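You operate a simulated robot arm through the tools that you are given. There is no shell and no other tool. Be economical: measure what you need, move in short steps, check, and stop when the job is done.

The job below is to be done with a simulated two-armed robot. You get a single attempt, and the scene is never put back.

## Task
Pick up the machine job card with one hand, pass it to the other hand and put it on the top of the steel cover.

The check looks at the end state, three seconds after you hand in, the way a careful person would. Anything else that was tipped, shoved, dropped, spilled or broken makes it a failure. Lids that push on must go on centred and level and be pressed home; caps that screw on are set level and turned clockwise until they are tight.

## Robot
Two 7-joint arms with two-finger parallel grippers on one trunk, on a base that drives. Base frame: it is fixed to the floor where the robot stands at the start and does not move with it; the origin is under the middle of the robot, x ahead of it, y to its left, z up. Lengths are in mm, angles in degrees, forces in N, time in s.
The left shoulder is at the start at [50, 209, 1196], the right one opposite. With the tool pointing down near the work surface each hand reaches from about 260 to 900 mm from the robot's upright axis, wherever it stands, measured 20 degrees to its own side. Places, roughly: top of the steel cover (26x24 cm) [880, 0, 1240]. Payload 4.4 kg a hand.
The tool frame of a hand sits at the grasp point between the pads (the TCP): z along the fingers, y along the line on which they close. The tips reach 23 mm beyond it. The gripper opens to 94 mm. The fingers are 38 mm wide and 10 mm thick; the gripper's body (54 by 96 mm) begins 39 mm behind the TCP.
Orientation is that of the tool frame in the base frame, as a unit quaternion [x, y, z, w]. With the fingers straight down and closing along the base's y, the tool's x points along the base's -x, its y along +y and its z along -z.

## Interface
- The arms move only by the tool send_rows. It takes "left_motion", "right_motion" or both (then of equal length, played together; a hand with none holds still); each is a list of rows, each a list of 7 numbers: the shift along the base's x, y, z in mm, then the turn, a rotation vector about the base's x, y, z in degrees, then the gripper command, from -1 (shut) to 1 (fully open), values between in proportion. In form: [[tx, ty, tz, wx, wy, wz, hand], ...]. A call has 1 to 8 rows; each row is the pose to reach, as a shift and turn from the pose commanded when the call began. Each row takes 0.2 s and may step no farther than 50 mm and 8.6 degrees from the row before; otherwise, or with a gripper value out of range, the whole call is refused. Where a pose cannot be reached the arm comes as near as it can. A force on the tool above 40 N (or 10 N above the force at the start of the call, whichever is more), or a blocked arm, ends the call early, and 0.2 s more pass. Each finger travels about 108 mm/s and halts on what it meets, pressing with about 39 N; the grip force reading is that of the motor and also rises with nothing between the fingers. The clock runs only during rows and for 0.2 s after the last one: add rows that repeat a pose to give the fingers time. The reply holds the time, the measured pose of the TCP, the force on the tool along the base axes, the opening and the grip force, in the units named above and with some noise, with the torque about the TCP (base axes, N m) and any sound that the robot's microphone picked up.
- Cameras (640 x 400 px; columns grow to the right, rows downward): "scene" is now at [160.8, 5.8, 1397.1]; the picture's right is [0.07, -1.00, 0.00], its down [-0.26, -0.02, -0.96] and it looks along [0.96, 0.07, -0.26] (base axes); focal length 214 px, centre (320, 200). "left" rides on the left gripper at [86, -16, -74] in its tool frame; the picture's right is [0.18, 0.98, 0.00], its down [-0.58, 0.11, -0.81] and it looks along [-0.79, 0.15, 0.59] (tool axes); focal length 243 px, centre (320, 200). "right" rides on the right gripper at [86, 16, -74] in its tool frame; the picture's right is [-0.18, 0.98, 0.00], its down [-0.58, -0.11, -0.81] and it looks along [-0.79, -0.15, 0.59] (tool axes); focal length 243 px, centre (320, 200). There is no depth. A picture from a camera that has moved, and an enlarged one, comes with that camera's place and axes in the base frame and with its lens.
- get_image(camera): a new picture of that camera. It takes no simulated time.
- raise_lower(by): slides the trunk up (or, below 0, down) by that many mm; the arms and the scene camera ride with it, the base frame stays. It gives what a move gives, with no picture.
- steer(legs): drives the robot by 1 to 6 legs, each [ahead, left, turn to the left] in mm, mm and degrees, along the robot's own axes; the way and the turn of a leg run together, so that a leg with both is an arc; at most 1500 mm and 180 degrees a leg. The arms and the cameras ride along, it lands a little off, and it stops where it bumps. It gives what a move gives.
- pan_tilt(pan, tilt): turns the head with the scene camera to pan (to the left, within 80 degrees either way) and tilt (down, from -29 to 69), counted from straight ahead of the robot. It gives what a move gives.
- enlarge(camera, box): a new picture of the part [left, top, right, bottom] of that camera's present view, enlarged. It takes no simulated time.
- hand_in(): hands the job in; it is judged then, once.

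Go step by step. Nothing tells you exact positions but the pictures and the camera data: compare them with the known pose of the tool, close in by small moves and look again before you grip or let go. The budget is 120 turns and 88 pictures, counting those below and the enlarged ones. Unless the task says otherwise, let go and move clear before handing in, and close with one line.

The tools are called as name(argument=value, ...) on one line, values as JSON. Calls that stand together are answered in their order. send_rows: Moves the arms, as the interface text tells. Its arguments: {"type":"object","properties":{"left_motion":{"type":"array","items":{"type":"array","items":{"type":"number"}}},"right_motion":{"type":"array","items":{"type":"array","items":{"type":"number"}}}},"required":[]} The other tools are called the same way: raise_lower (by) slides the trunk up or down; steer (legs) drives the base; pan_tilt (pan, tilt) turns the head that bears the scene camera; get_image (camera) takes a picture; enlarge (camera, box) takes an enlarged picture of a part of a camera's view; hand_in () hands the job in.

At the start:

```text
t: 0.0
left_tool_pos: [357.0, 243.6, 1514.3]
left_orientation: [0.0, 1.0, 0.0, 0.0]
left_contact_force: [0.3, -0.7, 0.5]
left_torque: [0.02, -0.02, 0.0]
left_finger_gap: 94.2
left_grip_force: 0.0
right_tool_pos: [401.2, -159.1, 1545.4]
right_orientation: [0.0, 1.0, -0.001, 0.0]
right_contact_force: [0.5, 0.3, -0.5]
right_torque: [0.04, 0.03, 0.0]
right_finger_gap: 93.7
right_grip_force: 0.0
trunk travel left (down, up): [-275.0, 288.0]
robot x, y, heading: [-3.9, -0.5, 0.2]
head pan, tilt: [3.9, 15.3]
```

scene: 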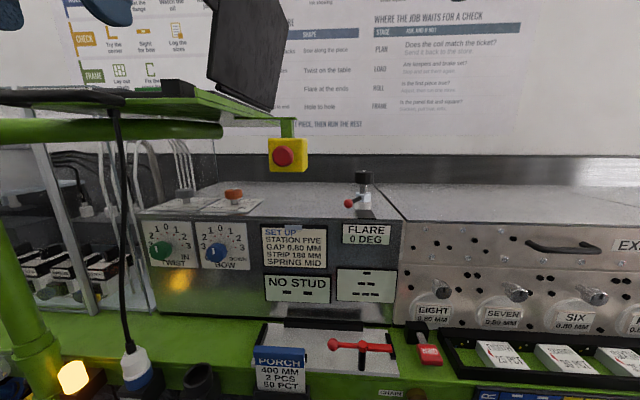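
right: 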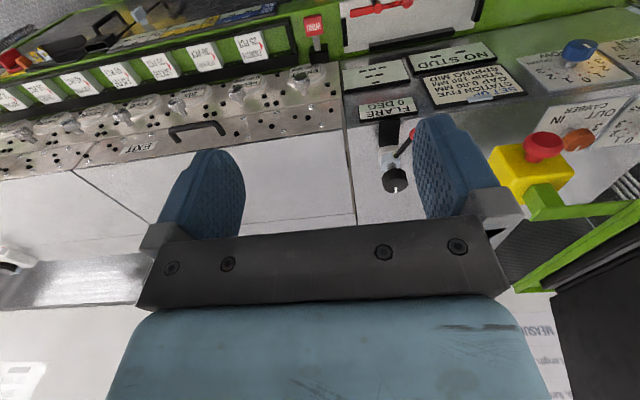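
left: 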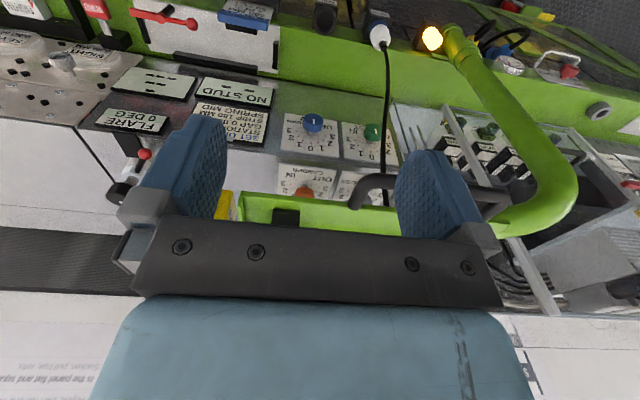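

I see a bench with a machine, a steel cover and several cards. The machine job card may be the blue-headed "PORCH" card, so I'll look closer first.

enlarge(camera="scene", box=[200, 280, 440, 400])

pan_tilt(pan=0, tilt=50)

get_image(camera="scene")

```text
2.67 times, centred on (320, 340) of scene
camera zoom: at [160.8, 5.8, 1397.1], right [0.07, -1.0, 0.0], down [-0.26, -0.02, -0.96], along [0.96, 0.07, -0.26], focal length 572 px, centre (320, -173)
```

zoom: 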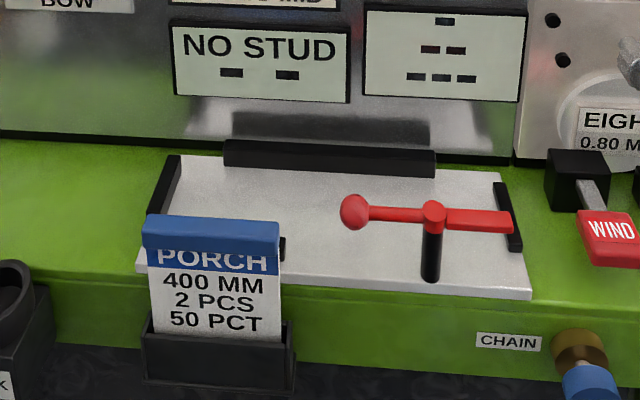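

```text
t: 1.0
left_tool_pos: [356.4, 244.8, 1516.1]
left_orientation: [-0.001, 1.0, 0.0, 0.0]
left_contact_force: [-0.8, 0.2, 0.5]
left_torque: [0.02, -0.01, 0.01]
left_finger_gap: 94.0
left_grip_force: 0.0
right_tool_pos: [402.2, -159.9, 1546.4]
right_orientation: [-0.001, 1.0, 0.0, 0.0]
right_contact_force: [-0.2, 0.3, 0.9]
right_torque: [0.0, 0.01, -0.01]
right_finger_gap: 93.9
right_grip_force: 0.0
trunk travel left (down, up): [-275.0, 288.0]
robot x, y, heading: [0.1, -1.2, 0.0]
head pan, tilt: [0.0, 50.0]
```

```text
83 pictures are left
camera scene: at [144.6, -0.5, 1344.0], right [0.0, -1.0, 0.0], down [-0.77, 0.0, -0.64], along [0.64, 0.0, -0.77], focal length 214 px, centre (320, 200)
```

scene: 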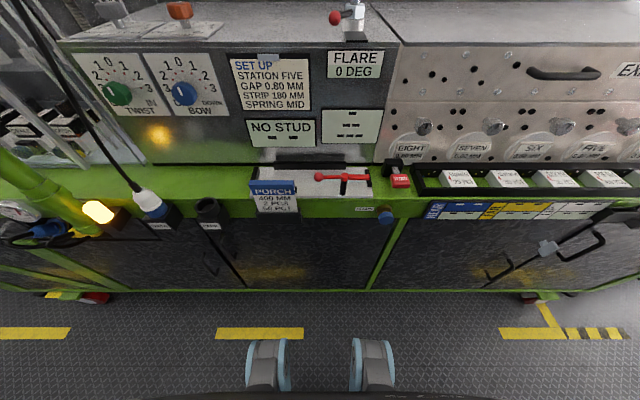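

The PORCH card stands in a holder at the bench front, while the "SET UP" plate is on the machine face. I'll enlarge both to tell which is loose.

enlarge(camera="scene", box=[220, 30, 400, 142])

enlarge(camera="scene", box=[220, 145, 320, 220])

enlarge(camera="scene", box=[400, 140, 640, 290])

enlarge(camera="scene", box=[0, 60, 240, 250])

```text
3.56 times, centred on (310, 86) of scene
camera zoom: at [144.6, -0.5, 1344.0], right [0.0, -1.0, 0.0], down [-0.77, 0.0, -0.64], along [0.64, 0.0, -0.77], focal length 763 px, centre (356, 605)
```

zoom: 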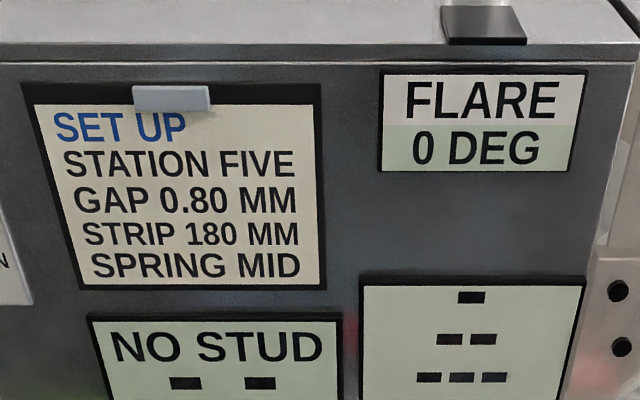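

```text
5.33 times, centred on (270, 182) of scene
camera zoom: at [144.6, -0.5, 1344.0], right [0.0, -1.0, 0.0], down [-0.77, 0.0, -0.64], along [0.64, 0.0, -0.77], focal length 1144 px, centre (587, 293)
```

zoom: 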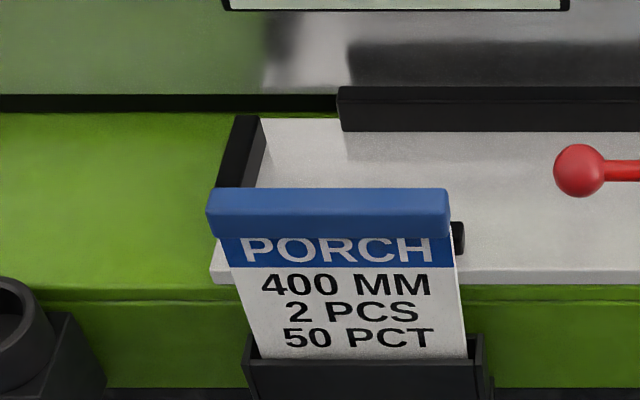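

```text
2.67 times, centred on (520, 215) of scene
camera zoom: at [144.6, -0.5, 1344.0], right [0.0, -1.0, 0.0], down [-0.77, 0.0, -0.64], along [0.64, 0.0, -0.77], focal length 572 px, centre (-213, 160)
```

zoom: 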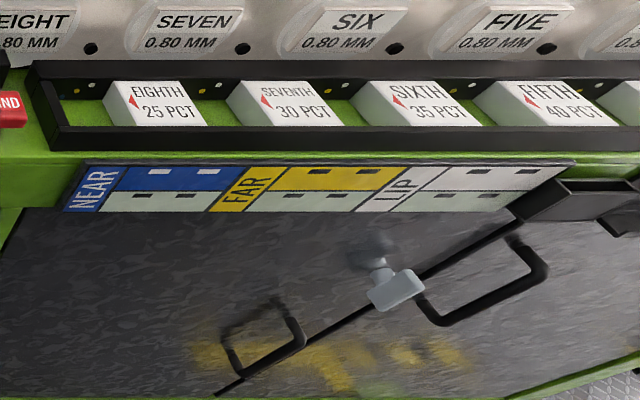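

```text
2.11 times, centred on (120, 155) of scene
camera zoom: at [144.6, -0.5, 1344.0], right [0.0, -1.0, 0.0], down [-0.77, 0.0, -0.64], along [0.64, 0.0, -0.77], focal length 452 px, centre (741, 295)
```

zoom: 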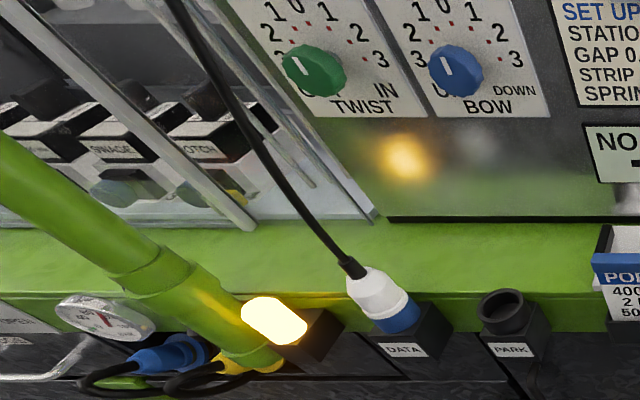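

The job card is the PORCH card with a blue top bar, in a holder at about (487, 110, 1003). I'll bring the left hand over toward it, turning the gripper so it closes along x.

send_rows(left_motion=[[8, -16, -30, 0, 0, -8.5, 1], [16, -32, -60, 0, 0, -17, 1], [24, -48, -90, 0, 0, -25.5, 1], [32, -64, -120, 0, 0, -34, 1], [40, -80, -150, 0, 0, -42.5, 1], [48, -96, -180, 0, 0, -51, 1], [56, -112, -210, 0, 0, -59.5, 1], [64, -128, -240, 0, 0, -68, 1]])

get_image(camera="scene")

get_image(camera="left")

```text
t: 2.8
left_tool_pos: [418.1, 116.4, 1275.0]
left_orientation: [0.561, 0.828, 0.0, 0.0]
left_contact_force: [-1.0, 1.0, 1.1]
left_torque: [-0.01, -0.04, 0.01]
left_finger_gap: 94.1
left_grip_force: 0.0
right_tool_pos: [397.5, -159.5, 1548.6]
right_orientation: [0.0, 1.0, 0.0, 0.002]
right_contact_force: [-0.5, 0.7, 0.1]
right_torque: [0.01, -0.08, -0.01]
right_finger_gap: 94.2
right_grip_force: 0.0
trunk travel left (down, up): [-275.0, 288.0]
robot x, y, heading: [0.3, 2.0, -0.2]
head pan, tilt: [0.0, 50.0]
```

```text
78 pictures are left
camera scene: at [141.3, -0.1, 1344.5], right [0.0, -1.0, 0.0], down [-0.76, 0.0, -0.65], along [0.65, 0.0, -0.76], focal length 214 px, centre (320, 200)
```

scene: 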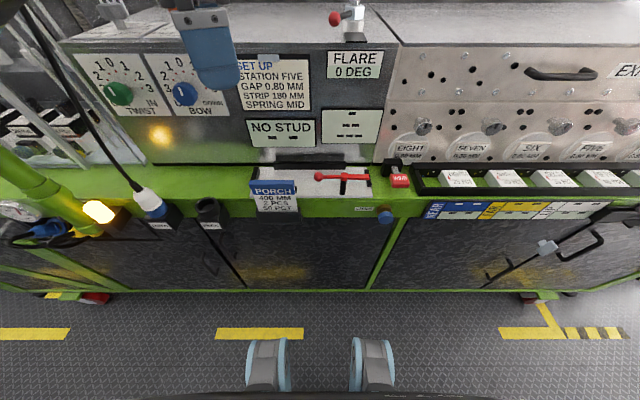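

```text
77 pictures are left
camera left: at [369.0, 191.1, 1350.2], right [0.84, 0.54, 0.0], down [0.32, -0.5, 0.81], along [0.43, -0.68, -0.59], focal length 243 px, centre (320, 200)
```

left: 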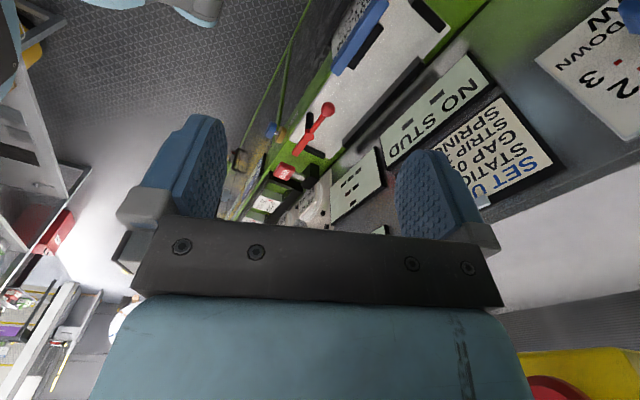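

The blue bar shows in the left camera. I'll enlarge it for a triangulation.

enlarge(camera="left", box=[300, 0, 460, 100])

enlarge(camera="scene", box=[230, 160, 310, 220])

```text
4.00 times, centred on (380, 50) of left
camera zoom: at [369.0, 191.1, 1350.2], right [0.84, 0.54, 0.0], down [0.32, -0.5, 0.81], along [0.43, -0.68, -0.59], focal length 970 px, centre (80, 800)
```

zoom: 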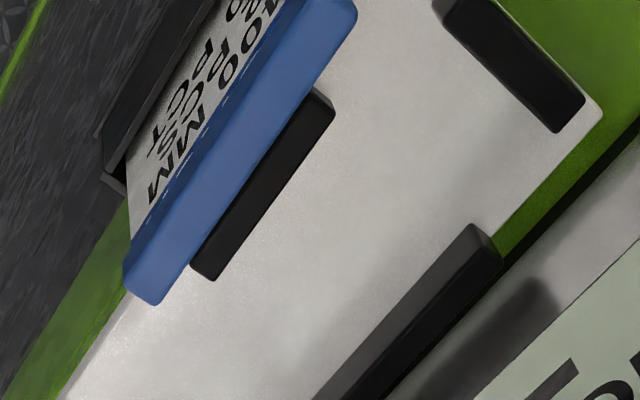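

```text
6.67 times, centred on (270, 190) of scene
camera zoom: at [141.3, -0.1, 1344.5], right [0.0, -1.0, 0.0], down [-0.76, 0.0, -0.65], along [0.65, 0.0, -0.76], focal length 1430 px, centre (653, 267)
```

zoom: 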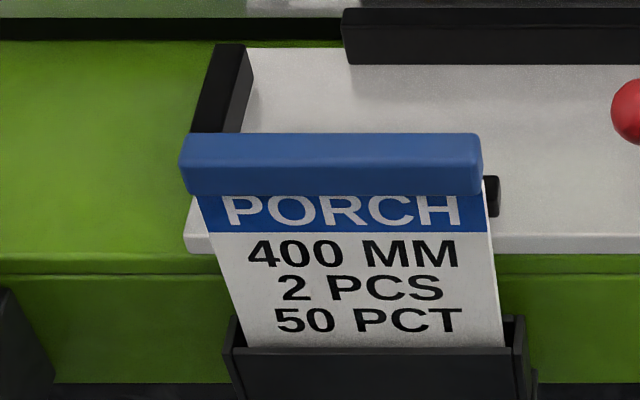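

The bar spans roughly y 58–158, x 473–487, with its top at z≈1002. I'll finish the turn, go to about 80 mm above it and look.

send_rows(left_motion=[[12, -2, -38, 0, 0, -5.5, 0.4], [25, -4, -76, 0, 0, -11, 0.4], [37, -6, -114, 0, 0, -16.5, 0.4], [50, -7, -152, 0, 0, -22, 0.4], [62, -8, -195, 0, 0, -22, 0.4], [62, -8, -195, 0, 0, -22, 0.4]])

get_image(camera="scene")

get_image(camera="left")

```text
t: 4.2
left_tool_pos: [431.4, 90.9, 1076.3]
left_orientation: [0.67, 0.742, 0.029, 0.008]
left_contact_force: [-0.6, 0.0, -0.8]
left_torque: [0.01, 0.0, 0.01]
left_finger_gap: 65.7
left_grip_force: 0.1
left hand out of reach, approached as far as the arm can: row 3, 4, 5, 6
right_tool_pos: [401.0, -159.5, 1546.0]
right_orientation: [0.0, 1.0, 0.0, 0.001]
right_contact_force: [0.3, 0.5, -0.3]
right_torque: [0.01, -0.05, 0.02]
right_finger_gap: 94.0
right_grip_force: 0.1
trunk travel left (down, up): [-275.0, 288.0]
robot x, y, heading: [0.2, 1.6, -0.1]
head pan, tilt: [0.0, 50.0]
```

```text
74 pictures are left
camera scene: at [144.2, -0.3, 1344.0], right [0.0, -1.0, 0.0], down [-0.77, 0.0, -0.64], along [0.64, 0.0, -0.77], focal length 214 px, centre (320, 200)
```

scene: 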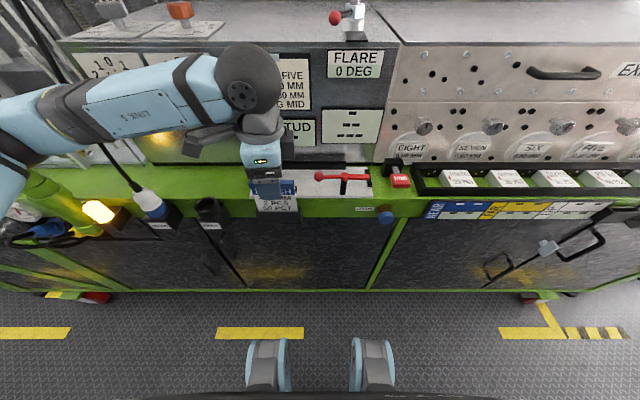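

```text
73 pictures are left
camera left: at [401.4, 172.7, 1152.6], right [0.96, 0.28, 0.06], down [0.13, -0.59, 0.8], along [0.26, -0.75, -0.6], focal length 243 px, centre (320, 200)
```

left: 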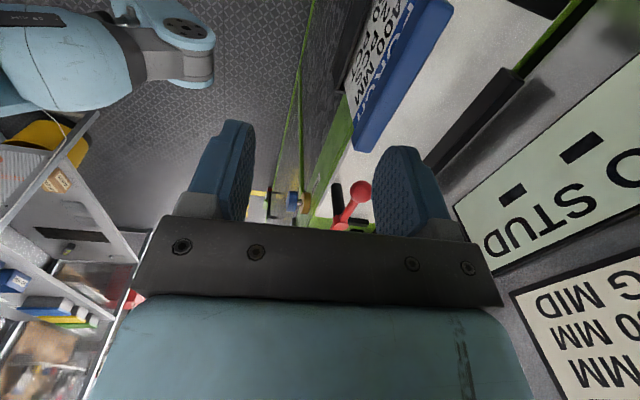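

The arm stopped short because this spot is too close in for that wrist orientation. I'll back the base off 150 mm so there is more room, then retry.

steer(legs=[[-150, -30, 0]])

```text
t: 5.6
left_tool_pos: [285.6, 61.5, 1076.6]
left_orientation: [0.669, 0.742, 0.028, 0.008]
left_contact_force: [-0.2, 0.3, -0.8]
left_torque: [0.0, 0.04, 0.0]
left_finger_gap: 65.7
left_grip_force: 0.0
right_tool_pos: [254.5, -189.2, 1546.9]
right_orientation: [-0.001, 1.0, 0.001, -0.001]
right_contact_force: [0.0, 1.0, -0.4]
right_torque: [-0.01, 0.02, 0.0]
right_finger_gap: 94.3
right_grip_force: 0.2
trunk travel left (down, up): [-275.0, 288.0]
robot x, y, heading: [-146.3, -31.3, -0.1]
head pan, tilt: [0.0, 50.0]
```

send_rows(left_motion=[[35, 8, 15, 0, 0, 0, 0.4], [70, 15, 30, 0, 0, 0, 0.4], [110, 22, 30, 0, 0, 0, 0.4], [146, 30, 30, 0, 0, 0, 0.4], [146, 30, 30, 0, 0, 0, 0.4]])

get_image(camera="scene")

get_image(camera="left")

```text
t: 6.8
left_tool_pos: [285.1, 60.2, 1076.6]
left_orientation: [0.669, 0.743, 0.028, 0.008]
left_contact_force: [0.3, 0.2, 0.1]
left_torque: [-0.01, 0.01, -0.02]
left_finger_gap: 66.1
left_grip_force: 0.1
left hand out of reach, approached as far as the arm can: row 1, 2, 3, 4, 5
right_tool_pos: [253.6, -189.0, 1546.2]
right_orientation: [-0.001, 1.0, -0.001, 0.0]
right_contact_force: [0.4, -0.3, -0.1]
right_torque: [0.0, -0.01, -0.01]
right_finger_gap: 93.9
right_grip_force: 0.0
trunk travel left (down, up): [-275.0, 288.0]
robot x, y, heading: [-149.6, -26.9, 0.2]
head pan, tilt: [0.0, 50.0]
```

```text
72 pictures are left
camera scene: at [-3.4, -30.2, 1343.9], right [0.0, -1.0, 0.0], down [-0.77, 0.0, -0.64], along [0.64, 0.0, -0.77], focal length 214 px, centre (320, 200)
```

scene: 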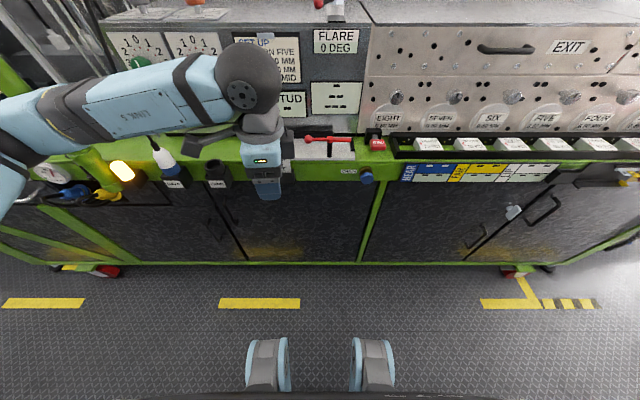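

```text
71 pictures are left
camera left: at [253.6, 143.1, 1152.9], right [0.96, 0.28, 0.06], down [0.13, -0.59, 0.79], along [0.26, -0.75, -0.6], focal length 243 px, centre (320, 200)
```

left: 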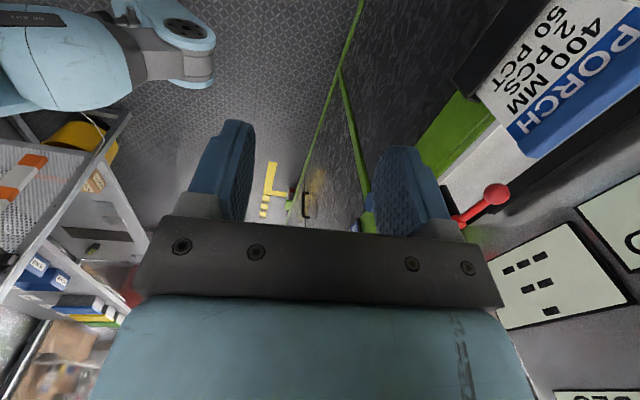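

The arm is stuck at a joint limit. I'll retrace up with the yaw undone and see how it behaves.

send_rows(left_motion=[[0, 4, 30, 0, 0, 7, 0.4], [0, 8, 60, 0, 0, 14, 0.4], [0, 10, 100, 0, 0, 22, 0.4], [0, 10, 150, 0, 0, 30, 0.4], [0, 10, 195, 0, 0, 38, 0.4], [20, 10, 195, 0, 0, 46, 0.4], [40, 10, 195, 0, 0, 54, 0.4]])

get_image(camera="scene")

```text
t: 8.4
left_tool_pos: [325.8, 72.0, 1272.5]
left_orientation: [0.258, 0.966, 0.029, -0.006]
left_contact_force: [0.4, -0.2, -0.3]
left_torque: [-0.02, -0.02, 0.0]
left_finger_gap: 65.7
left_grip_force: 0.1
right_tool_pos: [254.4, -189.2, 1546.4]
right_orientation: [-0.001, 1.0, 0.0, 0.0]
right_contact_force: [0.5, 0.0, -0.4]
right_torque: [0.0, -0.02, 0.02]
right_finger_gap: 93.9
right_grip_force: 0.0
trunk travel left (down, up): [-275.0, 288.0]
robot x, y, heading: [-149.4, -26.2, 0.3]
head pan, tilt: [0.0, 50.0]
```

```text
70 pictures are left
camera scene: at [-3.3, -30.3, 1343.9], right [0.0, -1.0, 0.0], down [-0.77, 0.0, -0.64], along [0.64, 0.0, -0.77], focal length 214 px, centre (320, 200)
```

scene: 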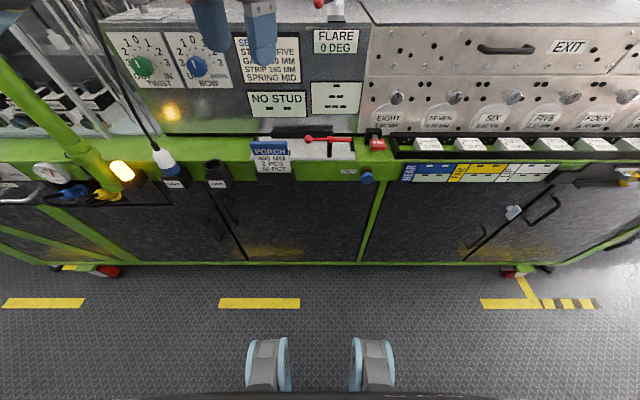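

I'll try turning the wrist the other way (camera on the -y side).

send_rows(left_motion=[[14, 3, 0, 0, 0, 8, 0.4], [28, 6, 0, 0, 0, 16, 0.4], [42, 9, 0, 0, 0, 24, 0.4], [56, 12, 0, 0, 0, 32, 0.4], [70, 15, 0, 0, 0, 40, 0.4], [84, 18, 0, 0, 0, 48, 0.4], [98, 20, 0, 0, 0, 56, 0.4], [110, 22, 0, 0, 0, 64, 0.4]])

send_rows(left_motion=[[6, 2, 0, 0, 0, 8, 0.4], [12, 4, 0, 0, 0, 16, 0.4], [18, 6, 0, 0, 0, 24, 0.4], [24, 8, 0, 0, 0, 32, 0.4], [30, 10, 0, 0, 0, 40, 0.4], [36, 12, 0, 0, 0, 48, 0.4], [42, 14, 0, 0, 0, 56, 0.4]])

get_image(camera="scene")

```text
t: 10.2
left_tool_pos: [434.4, 94.3, 1270.9]
left_orientation: [-0.292, 0.956, 0.022, -0.02]
left_contact_force: [-0.1, 0.7, 0.0]
left_torque: [0.0, 0.02, 0.0]
left_finger_gap: 65.7
left_grip_force: 0.0
right_tool_pos: [254.4, -189.1, 1545.4]
right_orientation: [-0.001, 1.0, 0.0, 0.0]
right_contact_force: [-0.2, 0.5, 0.6]
right_torque: [0.02, -0.02, -0.01]
right_finger_gap: 94.2
right_grip_force: 0.0
trunk travel left (down, up): [-275.0, 288.0]
robot x, y, heading: [-146.3, -31.2, 0.1]
head pan, tilt: [0.0, 50.0]
```

```text
t: 11.8
left_tool_pos: [476.7, 108.0, 1270.9]
left_orientation: [0.707, -0.707, -0.01, 0.028]
left_contact_force: [-0.1, 0.2, 0.3]
left_torque: [-0.05, 0.0, 0.0]
left_finger_gap: 65.7
left_grip_force: 0.2
right_tool_pos: [252.8, -189.2, 1545.3]
right_orientation: [-0.001, 1.0, 0.0, 0.001]
right_contact_force: [-0.3, 0.0, 0.7]
right_torque: [0.0, 0.03, -0.05]
right_finger_gap: 93.9
right_grip_force: 0.0
trunk travel left (down, up): [-275.0, 288.0]
robot x, y, heading: [-148.9, -32.8, 0.1]
head pan, tilt: [0.0, 50.0]
```

```text
69 pictures are left
camera scene: at [-3.2, -30.1, 1343.9], right [0.0, -1.0, 0.0], down [-0.77, 0.0, -0.64], along [0.64, 0.0, -0.77], focal length 214 px, centre (320, 200)
```

scene: 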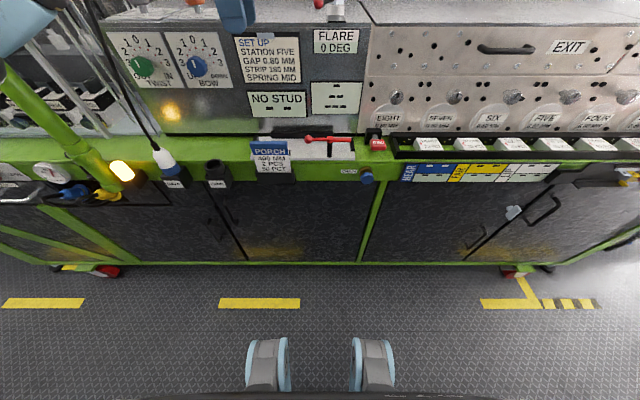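

That orientation works. I'll level the small tilt and descend to about 75 mm above the bar.

send_rows(left_motion=[[2, 0, -40, 0.7, -1.6, 0, 0.4], [3, 0, -80, 1.4, -3.1, 0, 0.4], [3, 0, -120, 1.4, -3.1, 0, 0.4], [3, 0, -160, 1.4, -3.1, 0, 0.4], [3, 0, -190, 1.4, -3.1, 0, 0.4], [3, 0, -190, 1.4, -3.1, 0, 0.4]])

get_image(camera="scene")

get_image(camera="left")

```text
t: 13.2
left_tool_pos: [478.4, 109.6, 1080.8]
left_orientation: [0.707, -0.707, 0.002, 0.001]
left_contact_force: [0.5, -0.6, 0.2]
left_torque: [-0.01, 0.0, -0.04]
left_finger_gap: 65.4
left_grip_force: 0.0
right_tool_pos: [254.3, -188.8, 1545.8]
right_orientation: [-0.002, 1.0, 0.0, 0.0]
right_contact_force: [0.4, 0.3, -0.5]
right_torque: [-0.02, -0.01, -0.02]
right_finger_gap: 94.0
right_grip_force: 0.0
trunk travel left (down, up): [-275.0, 288.0]
robot x, y, heading: [-149.5, -27.5, 0.1]
head pan, tilt: [0.0, 50.0]
```

```text
68 pictures are left
camera scene: at [-3.6, -30.3, 1343.9], right [0.0, -1.0, 0.0], down [-0.77, 0.0, -0.64], along [0.64, 0.0, -0.77], focal length 214 px, centre (320, 200)
```

scene: 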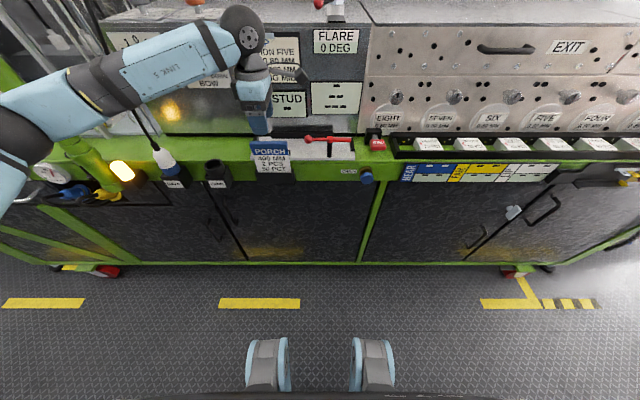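

```text
67 pictures are left
camera left: at [493.2, 22.6, 1155.4], right [-0.98, -0.18, 0.0], down [-0.11, 0.58, 0.8], along [-0.15, 0.79, -0.59], focal length 243 px, centre (320, 200)
```

left: 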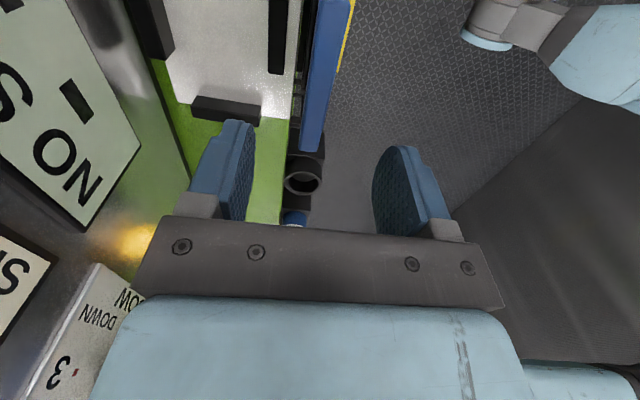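

The bar now sits between the fingers in view. I'll enlarge it to refine its x.

enlarge(camera="left", box=[240, 0, 400, 160])

enlarge(camera="scene", box=[220, 80, 320, 180])

```text
2.50 times, centred on (320, 80) of left
camera zoom: at [493.2, 22.6, 1155.4], right [-0.98, -0.18, 0.0], down [-0.11, 0.58, 0.8], along [-0.15, 0.79, -0.59], focal length 606 px, centre (320, 500)
```

zoom: 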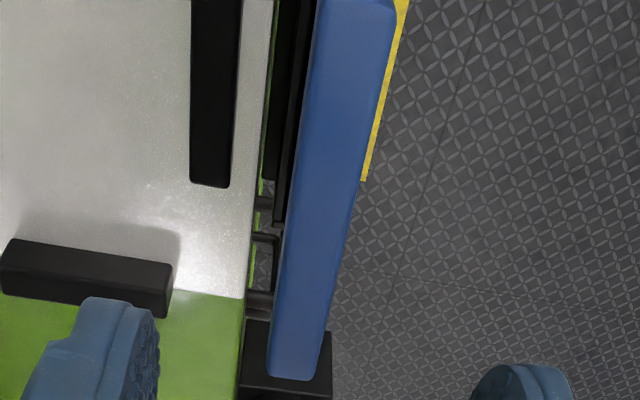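

```text
4.00 times, centred on (270, 130) of scene
camera zoom: at [-3.6, -30.3, 1343.9], right [0.0, -1.0, 0.0], down [-0.77, 0.0, -0.64], along [0.64, 0.0, -0.77], focal length 858 px, centre (520, 480)
```

zoom: 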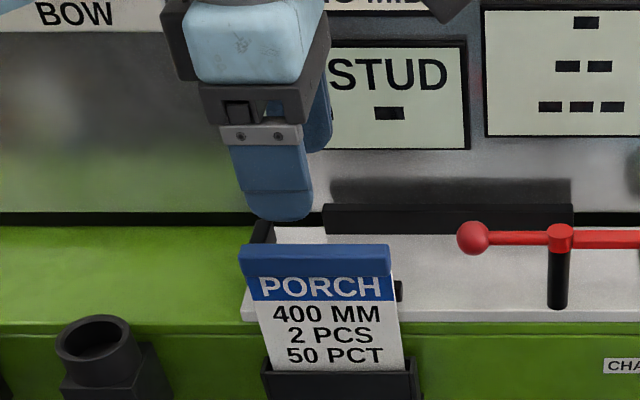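

The bar's centre is about (477, 108), top z≈1003, about 16–18 mm thick. I'll descend to z≈996 with the open gripper straddling it, then check before gripping.

send_rows(left_motion=[[-1, -1, -30, 0, 0, 0, 0.4], [-1, -1, -55, 0, 0, 0, 0.4], [-1, -1, -75, 0, 0, 0, 0.4], [-1, -1, -85, 0, 0, 0, 0.4], [-1, -1, -85, 0, 0, 0, 0.4]])

enlarge(camera="scene", box=[220, 80, 320, 180])

get_image(camera="left")

```text
t: 14.4
left_tool_pos: [477.9, 107.7, 995.8]
left_orientation: [-0.706, 0.708, -0.002, 0.0]
left_contact_force: [-0.5, -0.1, 0.4]
left_torque: [-0.01, -0.01, -0.02]
left_finger_gap: 65.8
left_grip_force: 0.1
right_tool_pos: [254.2, -190.0, 1547.0]
right_orientation: [-0.001, 1.0, 0.0, 0.0]
right_contact_force: [0.7, 0.9, -0.3]
right_torque: [0.0, 0.01, -0.03]
right_finger_gap: 93.9
right_grip_force: 0.0
trunk travel left (down, up): [-275.0, 288.0]
robot x, y, heading: [-145.9, -27.2, -0.1]
head pan, tilt: [0.0, 50.0]
```

```text
4.00 times, centred on (270, 130) of scene
camera zoom: at [-3.5, -30.2, 1343.9], right [0.0, -1.0, 0.0], down [-0.77, 0.0, -0.64], along [0.64, 0.0, -0.77], focal length 858 px, centre (520, 480)
```

zoom: 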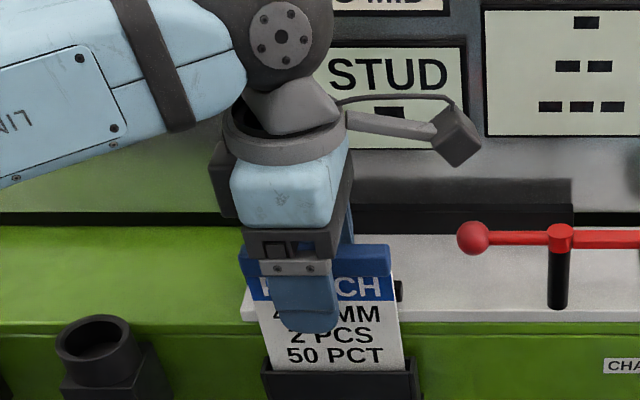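

```text
63 pictures are left
camera left: at [492.4, 21.3, 1071.0], right [-0.98, -0.18, 0.0], down [-0.11, 0.58, 0.8], along [-0.15, 0.79, -0.59], focal length 243 px, centre (320, 200)
```

left: 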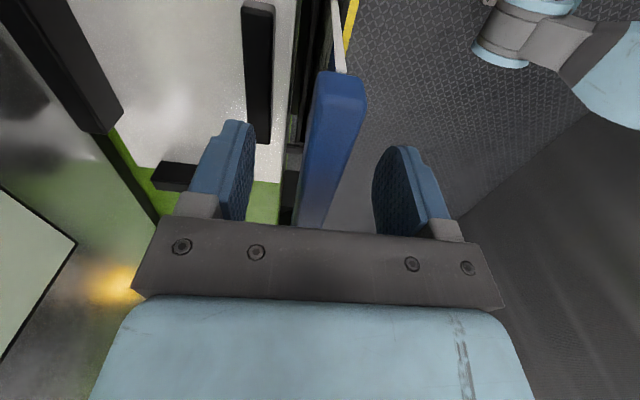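

The fingers straddle the bar nicely. Closing the grip now.

send_rows(left_motion=[[0, 0, 0, 0, 0, 0, -0.3], [0, 0, 0, 0, 0, 0, -0.8], [0, 0, 0, 0, 0, 0, -1], [0, 0, 0, 0, 0, 0, -1], [0, 0, 0, 0, 0, 0, -1]])

enlarge(camera="left", box=[160, 0, 480, 240])

```text
t: 15.6
left_tool_pos: [478.7, 109.1, 995.6]
left_orientation: [-0.706, 0.708, -0.002, 0.0]
left_contact_force: [-0.2, 0.1, 0.6]
left_torque: [0.0, 0.0, -0.03]
left_finger_gap: 14.9
left_grip_force: 38.8
right_tool_pos: [254.1, -188.7, 1547.0]
right_orientation: [-0.001, 1.0, 0.0, 0.001]
right_contact_force: [0.5, -0.3, -0.6]
right_torque: [-0.01, 0.01, -0.02]
right_finger_gap: 94.1
right_grip_force: 0.1
trunk travel left (down, up): [-275.0, 288.0]
robot x, y, heading: [-145.5, -31.0, 0.1]
head pan, tilt: [0.0, 50.0]
```

```text
1.67 times, centred on (320, 120) of left
camera zoom: at [492.5, 21.3, 1071.1], right [-0.98, -0.18, 0.0], down [-0.11, 0.58, 0.8], along [-0.15, 0.79, -0.59], focal length 404 px, centre (320, 333)
```

zoom: 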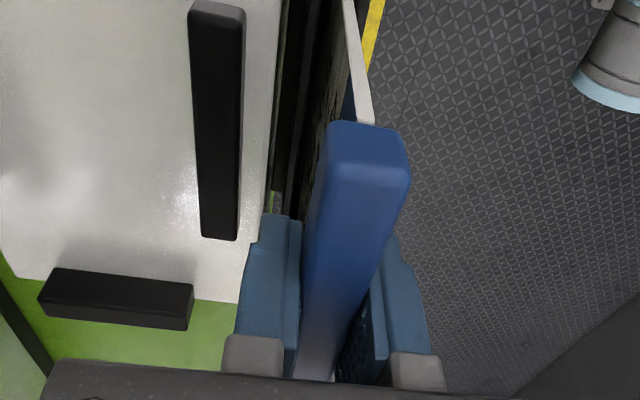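

Gripped at 15 mm. Lifting straight up out of the holder.

send_rows(left_motion=[[0, 0, 10, 0, 0, 0, -1], [0, 0, 25, 0, 0, 0, -1], [0, 0, 45, 0, 0, 0, -1], [0, 0, 70, 0, 0, 0, -1], [0, 0, 100, 0, 0, 0, -1], [0, 0, 130, 0, 0, 0, -1], [0, 0, 160, 0, 0, 0, -1], [0, 0, 185, 0, 0, 0, -1]])

get_image(camera="scene")

```text
t: 17.4
left_tool_pos: [478.2, 106.1, 1181.2]
left_orientation: [0.707, -0.707, 0.001, 0.0]
left_contact_force: [0.8, -0.8, 0.0]
left_torque: [0.01, 0.04, 0.0]
left_finger_gap: 15.0
left_grip_force: 39.6
right_tool_pos: [252.9, -190.6, 1546.0]
right_orientation: [-0.001, 1.0, 0.0, 0.0]
right_contact_force: [0.5, -0.1, -0.5]
right_torque: [-0.03, 0.01, 0.01]
right_finger_gap: 93.4
right_grip_force: 0.0
trunk travel left (down, up): [-275.0, 288.0]
robot x, y, heading: [-150.5, -28.1, 0.2]
head pan, tilt: [0.0, 50.0]
```

```text
61 pictures are left
camera scene: at [-3.7, -30.5, 1343.9], right [0.0, -1.0, 0.0], down [-0.77, 0.0, -0.64], along [0.64, 0.0, -0.77], focal length 214 px, centre (320, 200)
```

scene: 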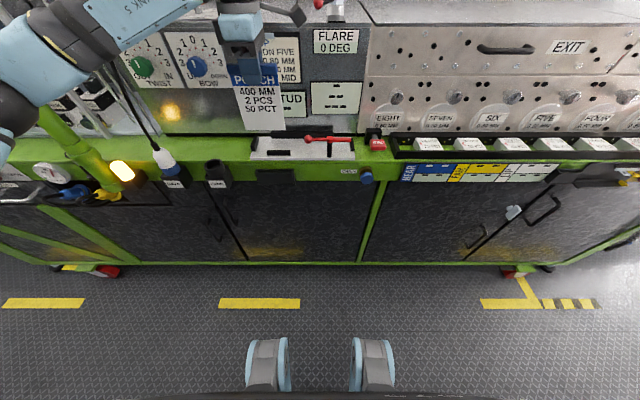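

The card is out, about 100 × 147 mm. I'll back off for room and raise the trunk to inspect the cover top from higher.

steer(legs=[[-200, 0, 0]])

raise_lower(by=200)

pan_tilt(pan=0, tilt=25)

get_image(camera="scene")

get_image(camera="right")

```text
t: 19.0
left_tool_pos: [281.4, 106.6, 1179.9]
left_orientation: [0.707, -0.707, 0.001, 0.0]
left_contact_force: [0.0, 0.9, -0.8]
left_torque: [-0.03, 0.0, -0.04]
left_finger_gap: 14.8
left_grip_force: 39.1
right_tool_pos: [56.6, -189.8, 1546.0]
right_orientation: [0.0, 1.0, 0.0, 0.0]
right_contact_force: [-0.3, 0.1, -0.4]
right_torque: [-0.01, -0.02, -0.01]
right_finger_gap: 94.2
right_grip_force: 0.2
trunk travel left (down, up): [-275.0, 288.0]
robot x, y, heading: [-344.8, -28.8, 0.2]
head pan, tilt: [0.0, 50.0]
```

```text
t: 21.1
left_tool_pos: [280.5, 107.3, 1380.1]
left_orientation: [-0.707, 0.707, -0.001, 0.001]
left_contact_force: [-0.9, 0.0, -0.6]
left_torque: [0.02, 0.0, 0.0]
left_finger_gap: 14.9
left_grip_force: 38.6
right_tool_pos: [57.9, -188.9, 1746.0]
right_orientation: [0.0, 1.0, -0.001, 0.0]
right_contact_force: [0.1, -0.3, -0.5]
right_torque: [0.02, 0.0, -0.01]
right_finger_gap: 94.0
right_grip_force: 0.1
trunk travel left (down, up): [-475.0, 88.0]
robot x, y, heading: [-348.7, -28.0, 0.0]
head pan, tilt: [0.0, 50.0]
```

```text
t: 22.0
left_tool_pos: [280.9, 107.1, 1381.1]
left_orientation: [-0.707, 0.707, -0.001, 0.0]
left_contact_force: [0.8, -0.2, -0.1]
left_torque: [-0.01, 0.01, 0.03]
left_finger_gap: 14.8
left_grip_force: 38.8
right_tool_pos: [56.4, -190.6, 1745.1]
right_orientation: [0.0, 1.0, 0.0, 0.0]
right_contact_force: [0.2, 0.7, 0.4]
right_torque: [0.03, -0.01, 0.0]
right_finger_gap: 94.1
right_grip_force: 0.1
trunk travel left (down, up): [-475.0, 88.0]
robot x, y, heading: [-344.5, -28.0, 0.1]
head pan, tilt: [0.0, 25.0]
```

```text
60 pictures are left
camera scene: at [-185.9, -30.3, 1581.3], right [0.0, -1.0, 0.0], down [-0.42, 0.0, -0.91], along [0.91, 0.0, -0.42], focal length 214 px, centre (320, 200)
```

scene: 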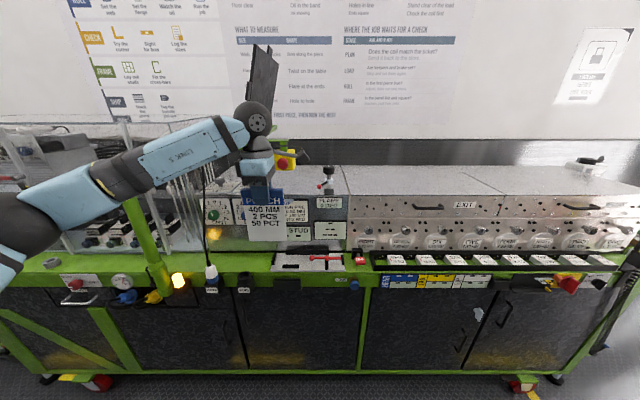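

```text
59 pictures are left
camera right: at [-29.8, -172.3, 1820.5], right [0.18, 0.98, 0.0], down [0.58, -0.11, 0.81], along [0.79, -0.15, -0.59], focal length 243 px, centre (320, 200)
```

right: 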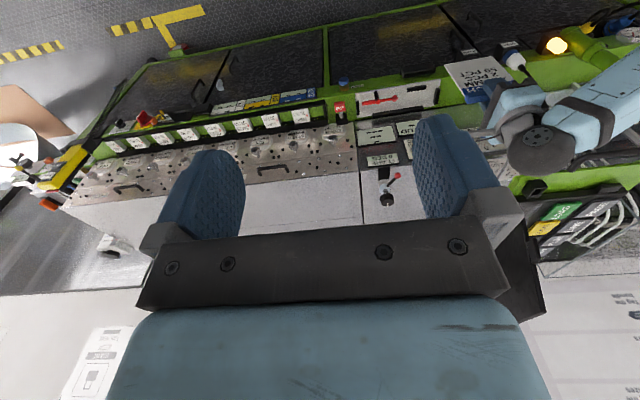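

enlarge(camera="scene", box=[240, 120, 420, 280])

enlarge(camera="right", box=[320, 80, 560, 240])

```text
2.50 times, centred on (330, 200) of scene
camera zoom: at [-185.9, -30.3, 1581.3], right [0.0, -1.0, 0.0], down [-0.42, 0.0, -0.91], along [0.91, 0.0, -0.42], focal length 536 px, centre (295, 200)
```

zoom: 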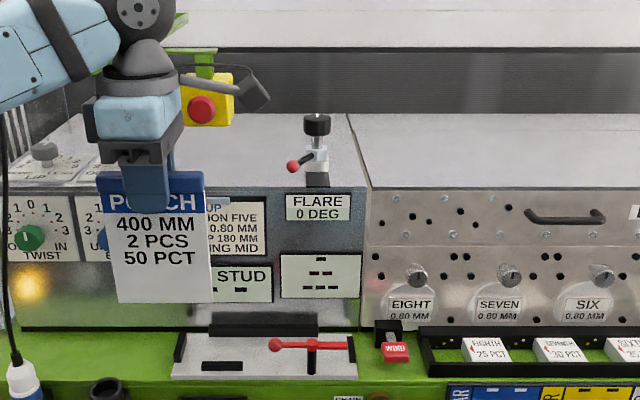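

```text
2.50 times, centred on (440, 160) of right
camera zoom: at [-29.8, -172.3, 1820.5], right [0.18, 0.98, 0.0], down [0.58, -0.11, 0.81], along [0.79, -0.15, -0.59], focal length 606 px, centre (20, 300)
```

zoom: 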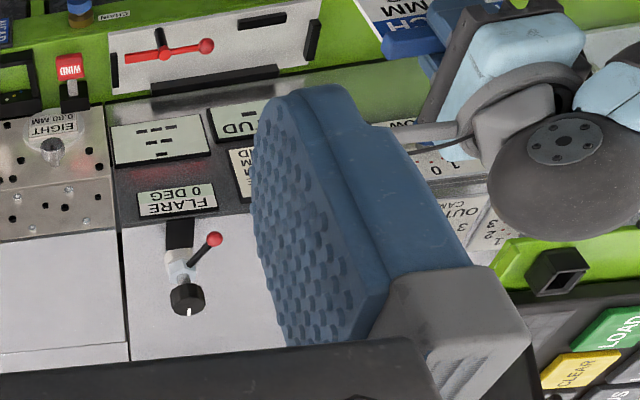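

The cover top starts at x≈600–660 with a clamp near (625, -66) and the e-stop box at about (667, 115, 1360). I'll do the handover here: left moves toward the centre while the right hand pitches to point forward.

send_rows(left_motion=[[-10, -9, 0, 0, 0, 0, -1], [-20, -18, 0, 0, 0, 0, -1], [-30, -27, 0, 0, 0, 0, -1], [-40, -36, 0, 0, 0, 0, -1], [-50, -45, 0, 0, 0, 0, -1], [-60, -54, 0, 0, 0, 0, -1], [-70, -62, 0, 0, 0, 0, -1], [-80, -70, 0, 0, 0, 0, -1]], right_motion=[[20, -15, -30, 0, -8.5, 0, 1], [40, -30, -60, 0, -17, 0, 1], [60, -45, -90, 0, -25.5, 0, 1], [80, -60, -120, 0, -34, 0, 1], [100, -75, -150, 0, -42.5, 0, 1], [120, -90, -180, 0, -51, 0, 1], [140, -100, -210, 0, -59.5, 0, 1], [160, -110, -240, 0, -68, 0, 1]])

get_image(camera="scene")

```text
t: 23.8
left_tool_pos: [200.5, 34.7, 1381.3]
left_orientation: [-0.707, 0.708, -0.002, 0.0]
left_contact_force: [-0.2, -0.2, -0.2]
left_torque: [0.01, 0.02, 0.01]
left_finger_gap: 14.8
left_grip_force: 38.6
right_tool_pos: [217.9, -301.1, 1506.3]
right_orientation: [0.0, 0.828, 0.001, 0.56]
right_contact_force: [-0.3, -0.8, -0.1]
right_torque: [0.01, -0.03, 0.01]
right_finger_gap: 94.1
right_grip_force: 0.0
trunk travel left (down, up): [-475.0, 88.0]
robot x, y, heading: [-344.7, -29.0, 0.1]
head pan, tilt: [0.0, 25.0]
```

```text
56 pictures are left
camera scene: at [-185.5, -32.4, 1581.4], right [0.0, -1.0, 0.0], down [-0.42, 0.0, -0.91], along [0.91, 0.0, -0.42], focal length 214 px, centre (320, 200)
```

scene: 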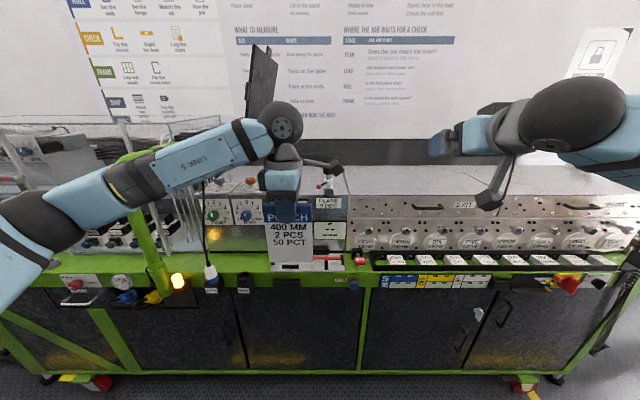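

send_rows(right_motion=[[0, 0, -25, 0, -7.5, 0, 1], [0, 0, -50, 0, -15, 0, 1], [0, 0, -80, 0, -22, 0, 1]])

send_rows(right_motion=[[0, 12, -10, 0, 0, 8.5, 1], [0, 25, -20, 0, 0, 17, 1], [0, 38, -30, 0, 0, 25.5, 1], [0, 50, -40, 0, 0, 34, 1], [0, 63, -50, 0, 0, 42.5, 1], [0, 75, -60, 0, 0, 51, 1], [0, 88, -70, 0, 0, 59.5, 1], [0, 100, -80, 0, 0, 68, 1]])

get_image(camera="scene")

```text
t: 24.6
left_tool_pos: [196.6, 35.7, 1384.1]
left_orientation: [-0.706, 0.708, -0.002, 0.001]
left_contact_force: [-0.6, -0.2, 0.4]
left_torque: [-0.02, -0.01, -0.03]
left_finger_gap: 14.9
left_grip_force: 38.8
right_tool_pos: [204.1, -329.0, 1461.2]
right_orientation: [-0.001, 0.724, 0.002, 0.69]
right_contact_force: [-0.3, 0.0, 0.3]
right_torque: [0.01, 0.03, 0.02]
right_finger_gap: 93.8
right_grip_force: 0.1
right hand out of reach, approached as far as the arm can: row 3
trunk travel left (down, up): [-475.0, 88.0]
robot x, y, heading: [-347.5, -26.8, 0.2]
head pan, tilt: [0.0, 25.0]
```

```text
t: 26.4
left_tool_pos: [200.9, 39.0, 1381.7]
left_orientation: [-0.707, 0.708, -0.001, -0.001]
left_contact_force: [0.8, -0.6, -0.5]
left_torque: [-0.01, -0.03, 0.01]
left_finger_gap: 14.8
left_grip_force: 38.8
right_tool_pos: [210.0, -227.3, 1379.7]
right_orientation: [-0.408, 0.601, 0.386, 0.569]
right_contact_force: [0.9, 0.1, -1.0]
right_torque: [0.06, -0.02, -0.05]
right_finger_gap: 93.9
right_grip_force: 0.1
right hand out of reach, approached as far as the arm can: row 7
trunk travel left (down, up): [-475.0, 88.0]
robot x, y, heading: [-345.7, -29.6, -0.0]
head pan, tilt: [0.0, 25.0]
```

```text
55 pictures are left
camera scene: at [-184.8, -29.3, 1581.5], right [0.0, -1.0, 0.0], down [-0.42, 0.0, -0.91], along [0.91, 0.0, -0.42], focal length 214 px, centre (320, 200)
```

scene: 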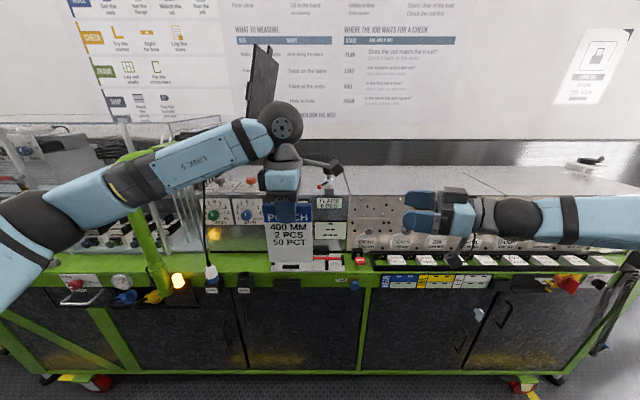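

Right hand is nearly pointing left. I'll finish the turn and approach the card's right edge, stopping short.

send_rows(right_motion=[[-2, 22, -15, 0.6, 0, 5.5, 0.3], [-4, 45, -30, 1.2, 0, 11, 0.3], [-6, 70, -45, 1.8, 0, 16.5, 0.3], [-8, 95, -58, 3, 0, 21.7, 0.3], [-9, 117, -64, 3, 0, 21.7, 0.3], [-9, 117, -64, 3, 0, 21.7, 0.3]])

get_image(camera="scene")

get_image(camera="right")

get_image(camera="left")

```text
t: 27.8
left_tool_pos: [199.3, 36.9, 1383.0]
left_orientation: [-0.707, 0.708, -0.001, 0.0]
left_contact_force: [1.1, -0.7, -0.3]
left_torque: [-0.01, 0.01, 0.02]
left_finger_gap: 15.0
left_grip_force: 38.9
right_tool_pos: [198.9, -111.5, 1315.9]
right_orientation: [-0.498, 0.503, 0.502, 0.498]
right_contact_force: [-0.2, 0.6, -0.3]
right_torque: [0.0, 0.01, 0.0]
right_finger_gap: 61.2
right_grip_force: 0.0
trunk travel left (down, up): [-475.0, 88.0]
robot x, y, heading: [-348.6, -25.6, -0.3]
head pan, tilt: [0.0, 25.0]
```

```text
54 pictures are left
camera scene: at [-186.3, -30.9, 1581.5], right [0.0, -1.0, 0.0], down [-0.42, 0.0, -0.91], along [0.91, 0.0, -0.42], focal length 214 px, centre (320, 200)
```

scene: 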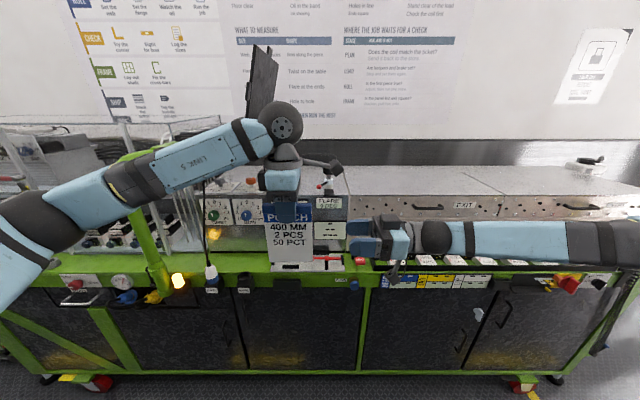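

```text
53 pictures are left
camera right: at [181.9, -185.2, 1229.8], right [-0.98, 0.0, 0.19], down [0.11, -0.81, 0.58], along [0.16, 0.59, 0.79], focal length 243 px, centre (320, 200)
```

right: 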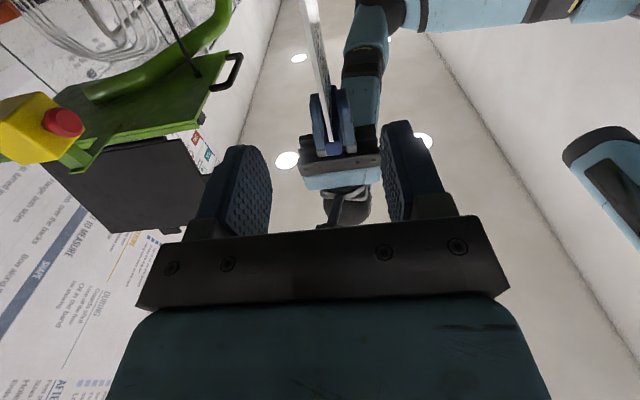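

```text
52 pictures are left
camera left: at [214.7, -50.2, 1456.7], right [-0.98, -0.18, 0.0], down [-0.11, 0.58, 0.8], along [-0.15, 0.79, -0.59], focal length 243 px, centre (320, 200)
```

left: 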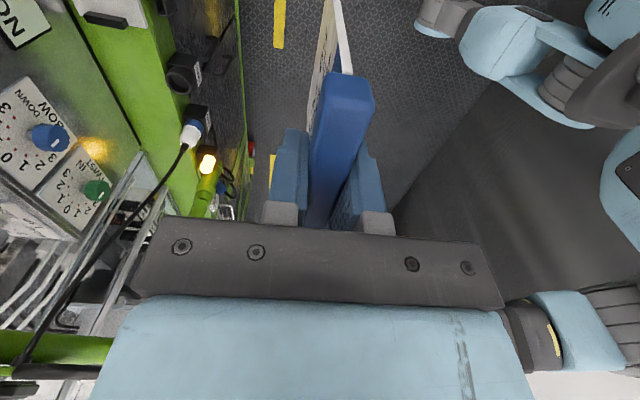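

The card edge is right on the line between the right fingers (x≈199.5). I'll advance so the pads overlap it by about 33 mm, below the left fingers, then look.

send_rows(right_motion=[[0, 30, 0, 0, 0, 0, 0.3], [0, 55, 0, 0, 0, 0, 0.3], [0, 80, 0, 0, 0, 0, 0.3], [1, 95, 0, 0, 0, 0, 0.3], [1, 106, 0, 0, 0, 0, 0.3], [1, 106, 0, 0, 0, 0, 0.3]])

get_image(camera="right")

enlarge(camera="scene", box=[220, 160, 420, 285])

```text
t: 29.2
left_tool_pos: [200.8, 36.0, 1380.1]
left_orientation: [-0.707, 0.707, -0.001, 0.0]
left_contact_force: [0.1, -0.3, -0.3]
left_torque: [0.0, 0.02, 0.02]
left_finger_gap: 14.7
left_grip_force: 39.1
right_tool_pos: [200.4, -5.1, 1315.8]
right_orientation: [-0.497, 0.503, 0.501, 0.498]
right_contact_force: [0.1, -0.1, 0.6]
right_torque: [0.0, -0.01, 0.0]
right_finger_gap: 60.9
right_grip_force: 0.0
trunk travel left (down, up): [-475.0, 88.0]
robot x, y, heading: [-343.8, -29.0, 0.1]
head pan, tilt: [0.0, 25.0]
```

```text
51 pictures are left
camera right: at [183.8, -78.5, 1229.2], right [-0.98, 0.0, 0.19], down [0.11, -0.81, 0.58], along [0.16, 0.59, 0.79], focal length 243 px, centre (320, 200)
```

right: 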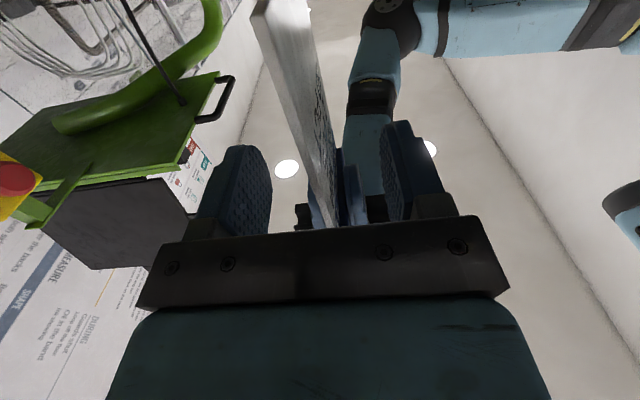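

```text
3.20 times, centred on (320, 222) of scene
camera zoom: at [-186.0, -30.6, 1581.4], right [0.0, -1.0, 0.0], down [-0.42, 0.0, -0.91], along [0.91, 0.0, -0.42], focal length 686 px, centre (320, 128)
```

zoom: 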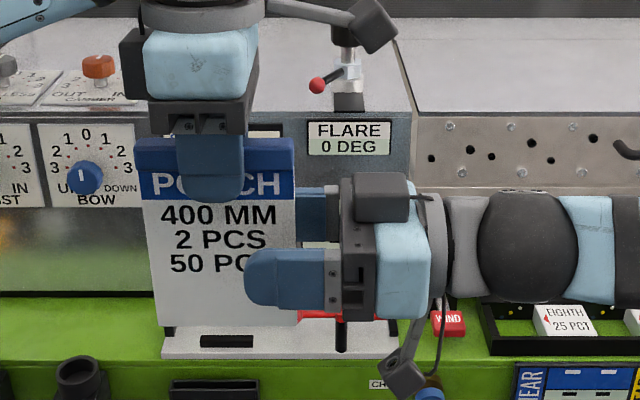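

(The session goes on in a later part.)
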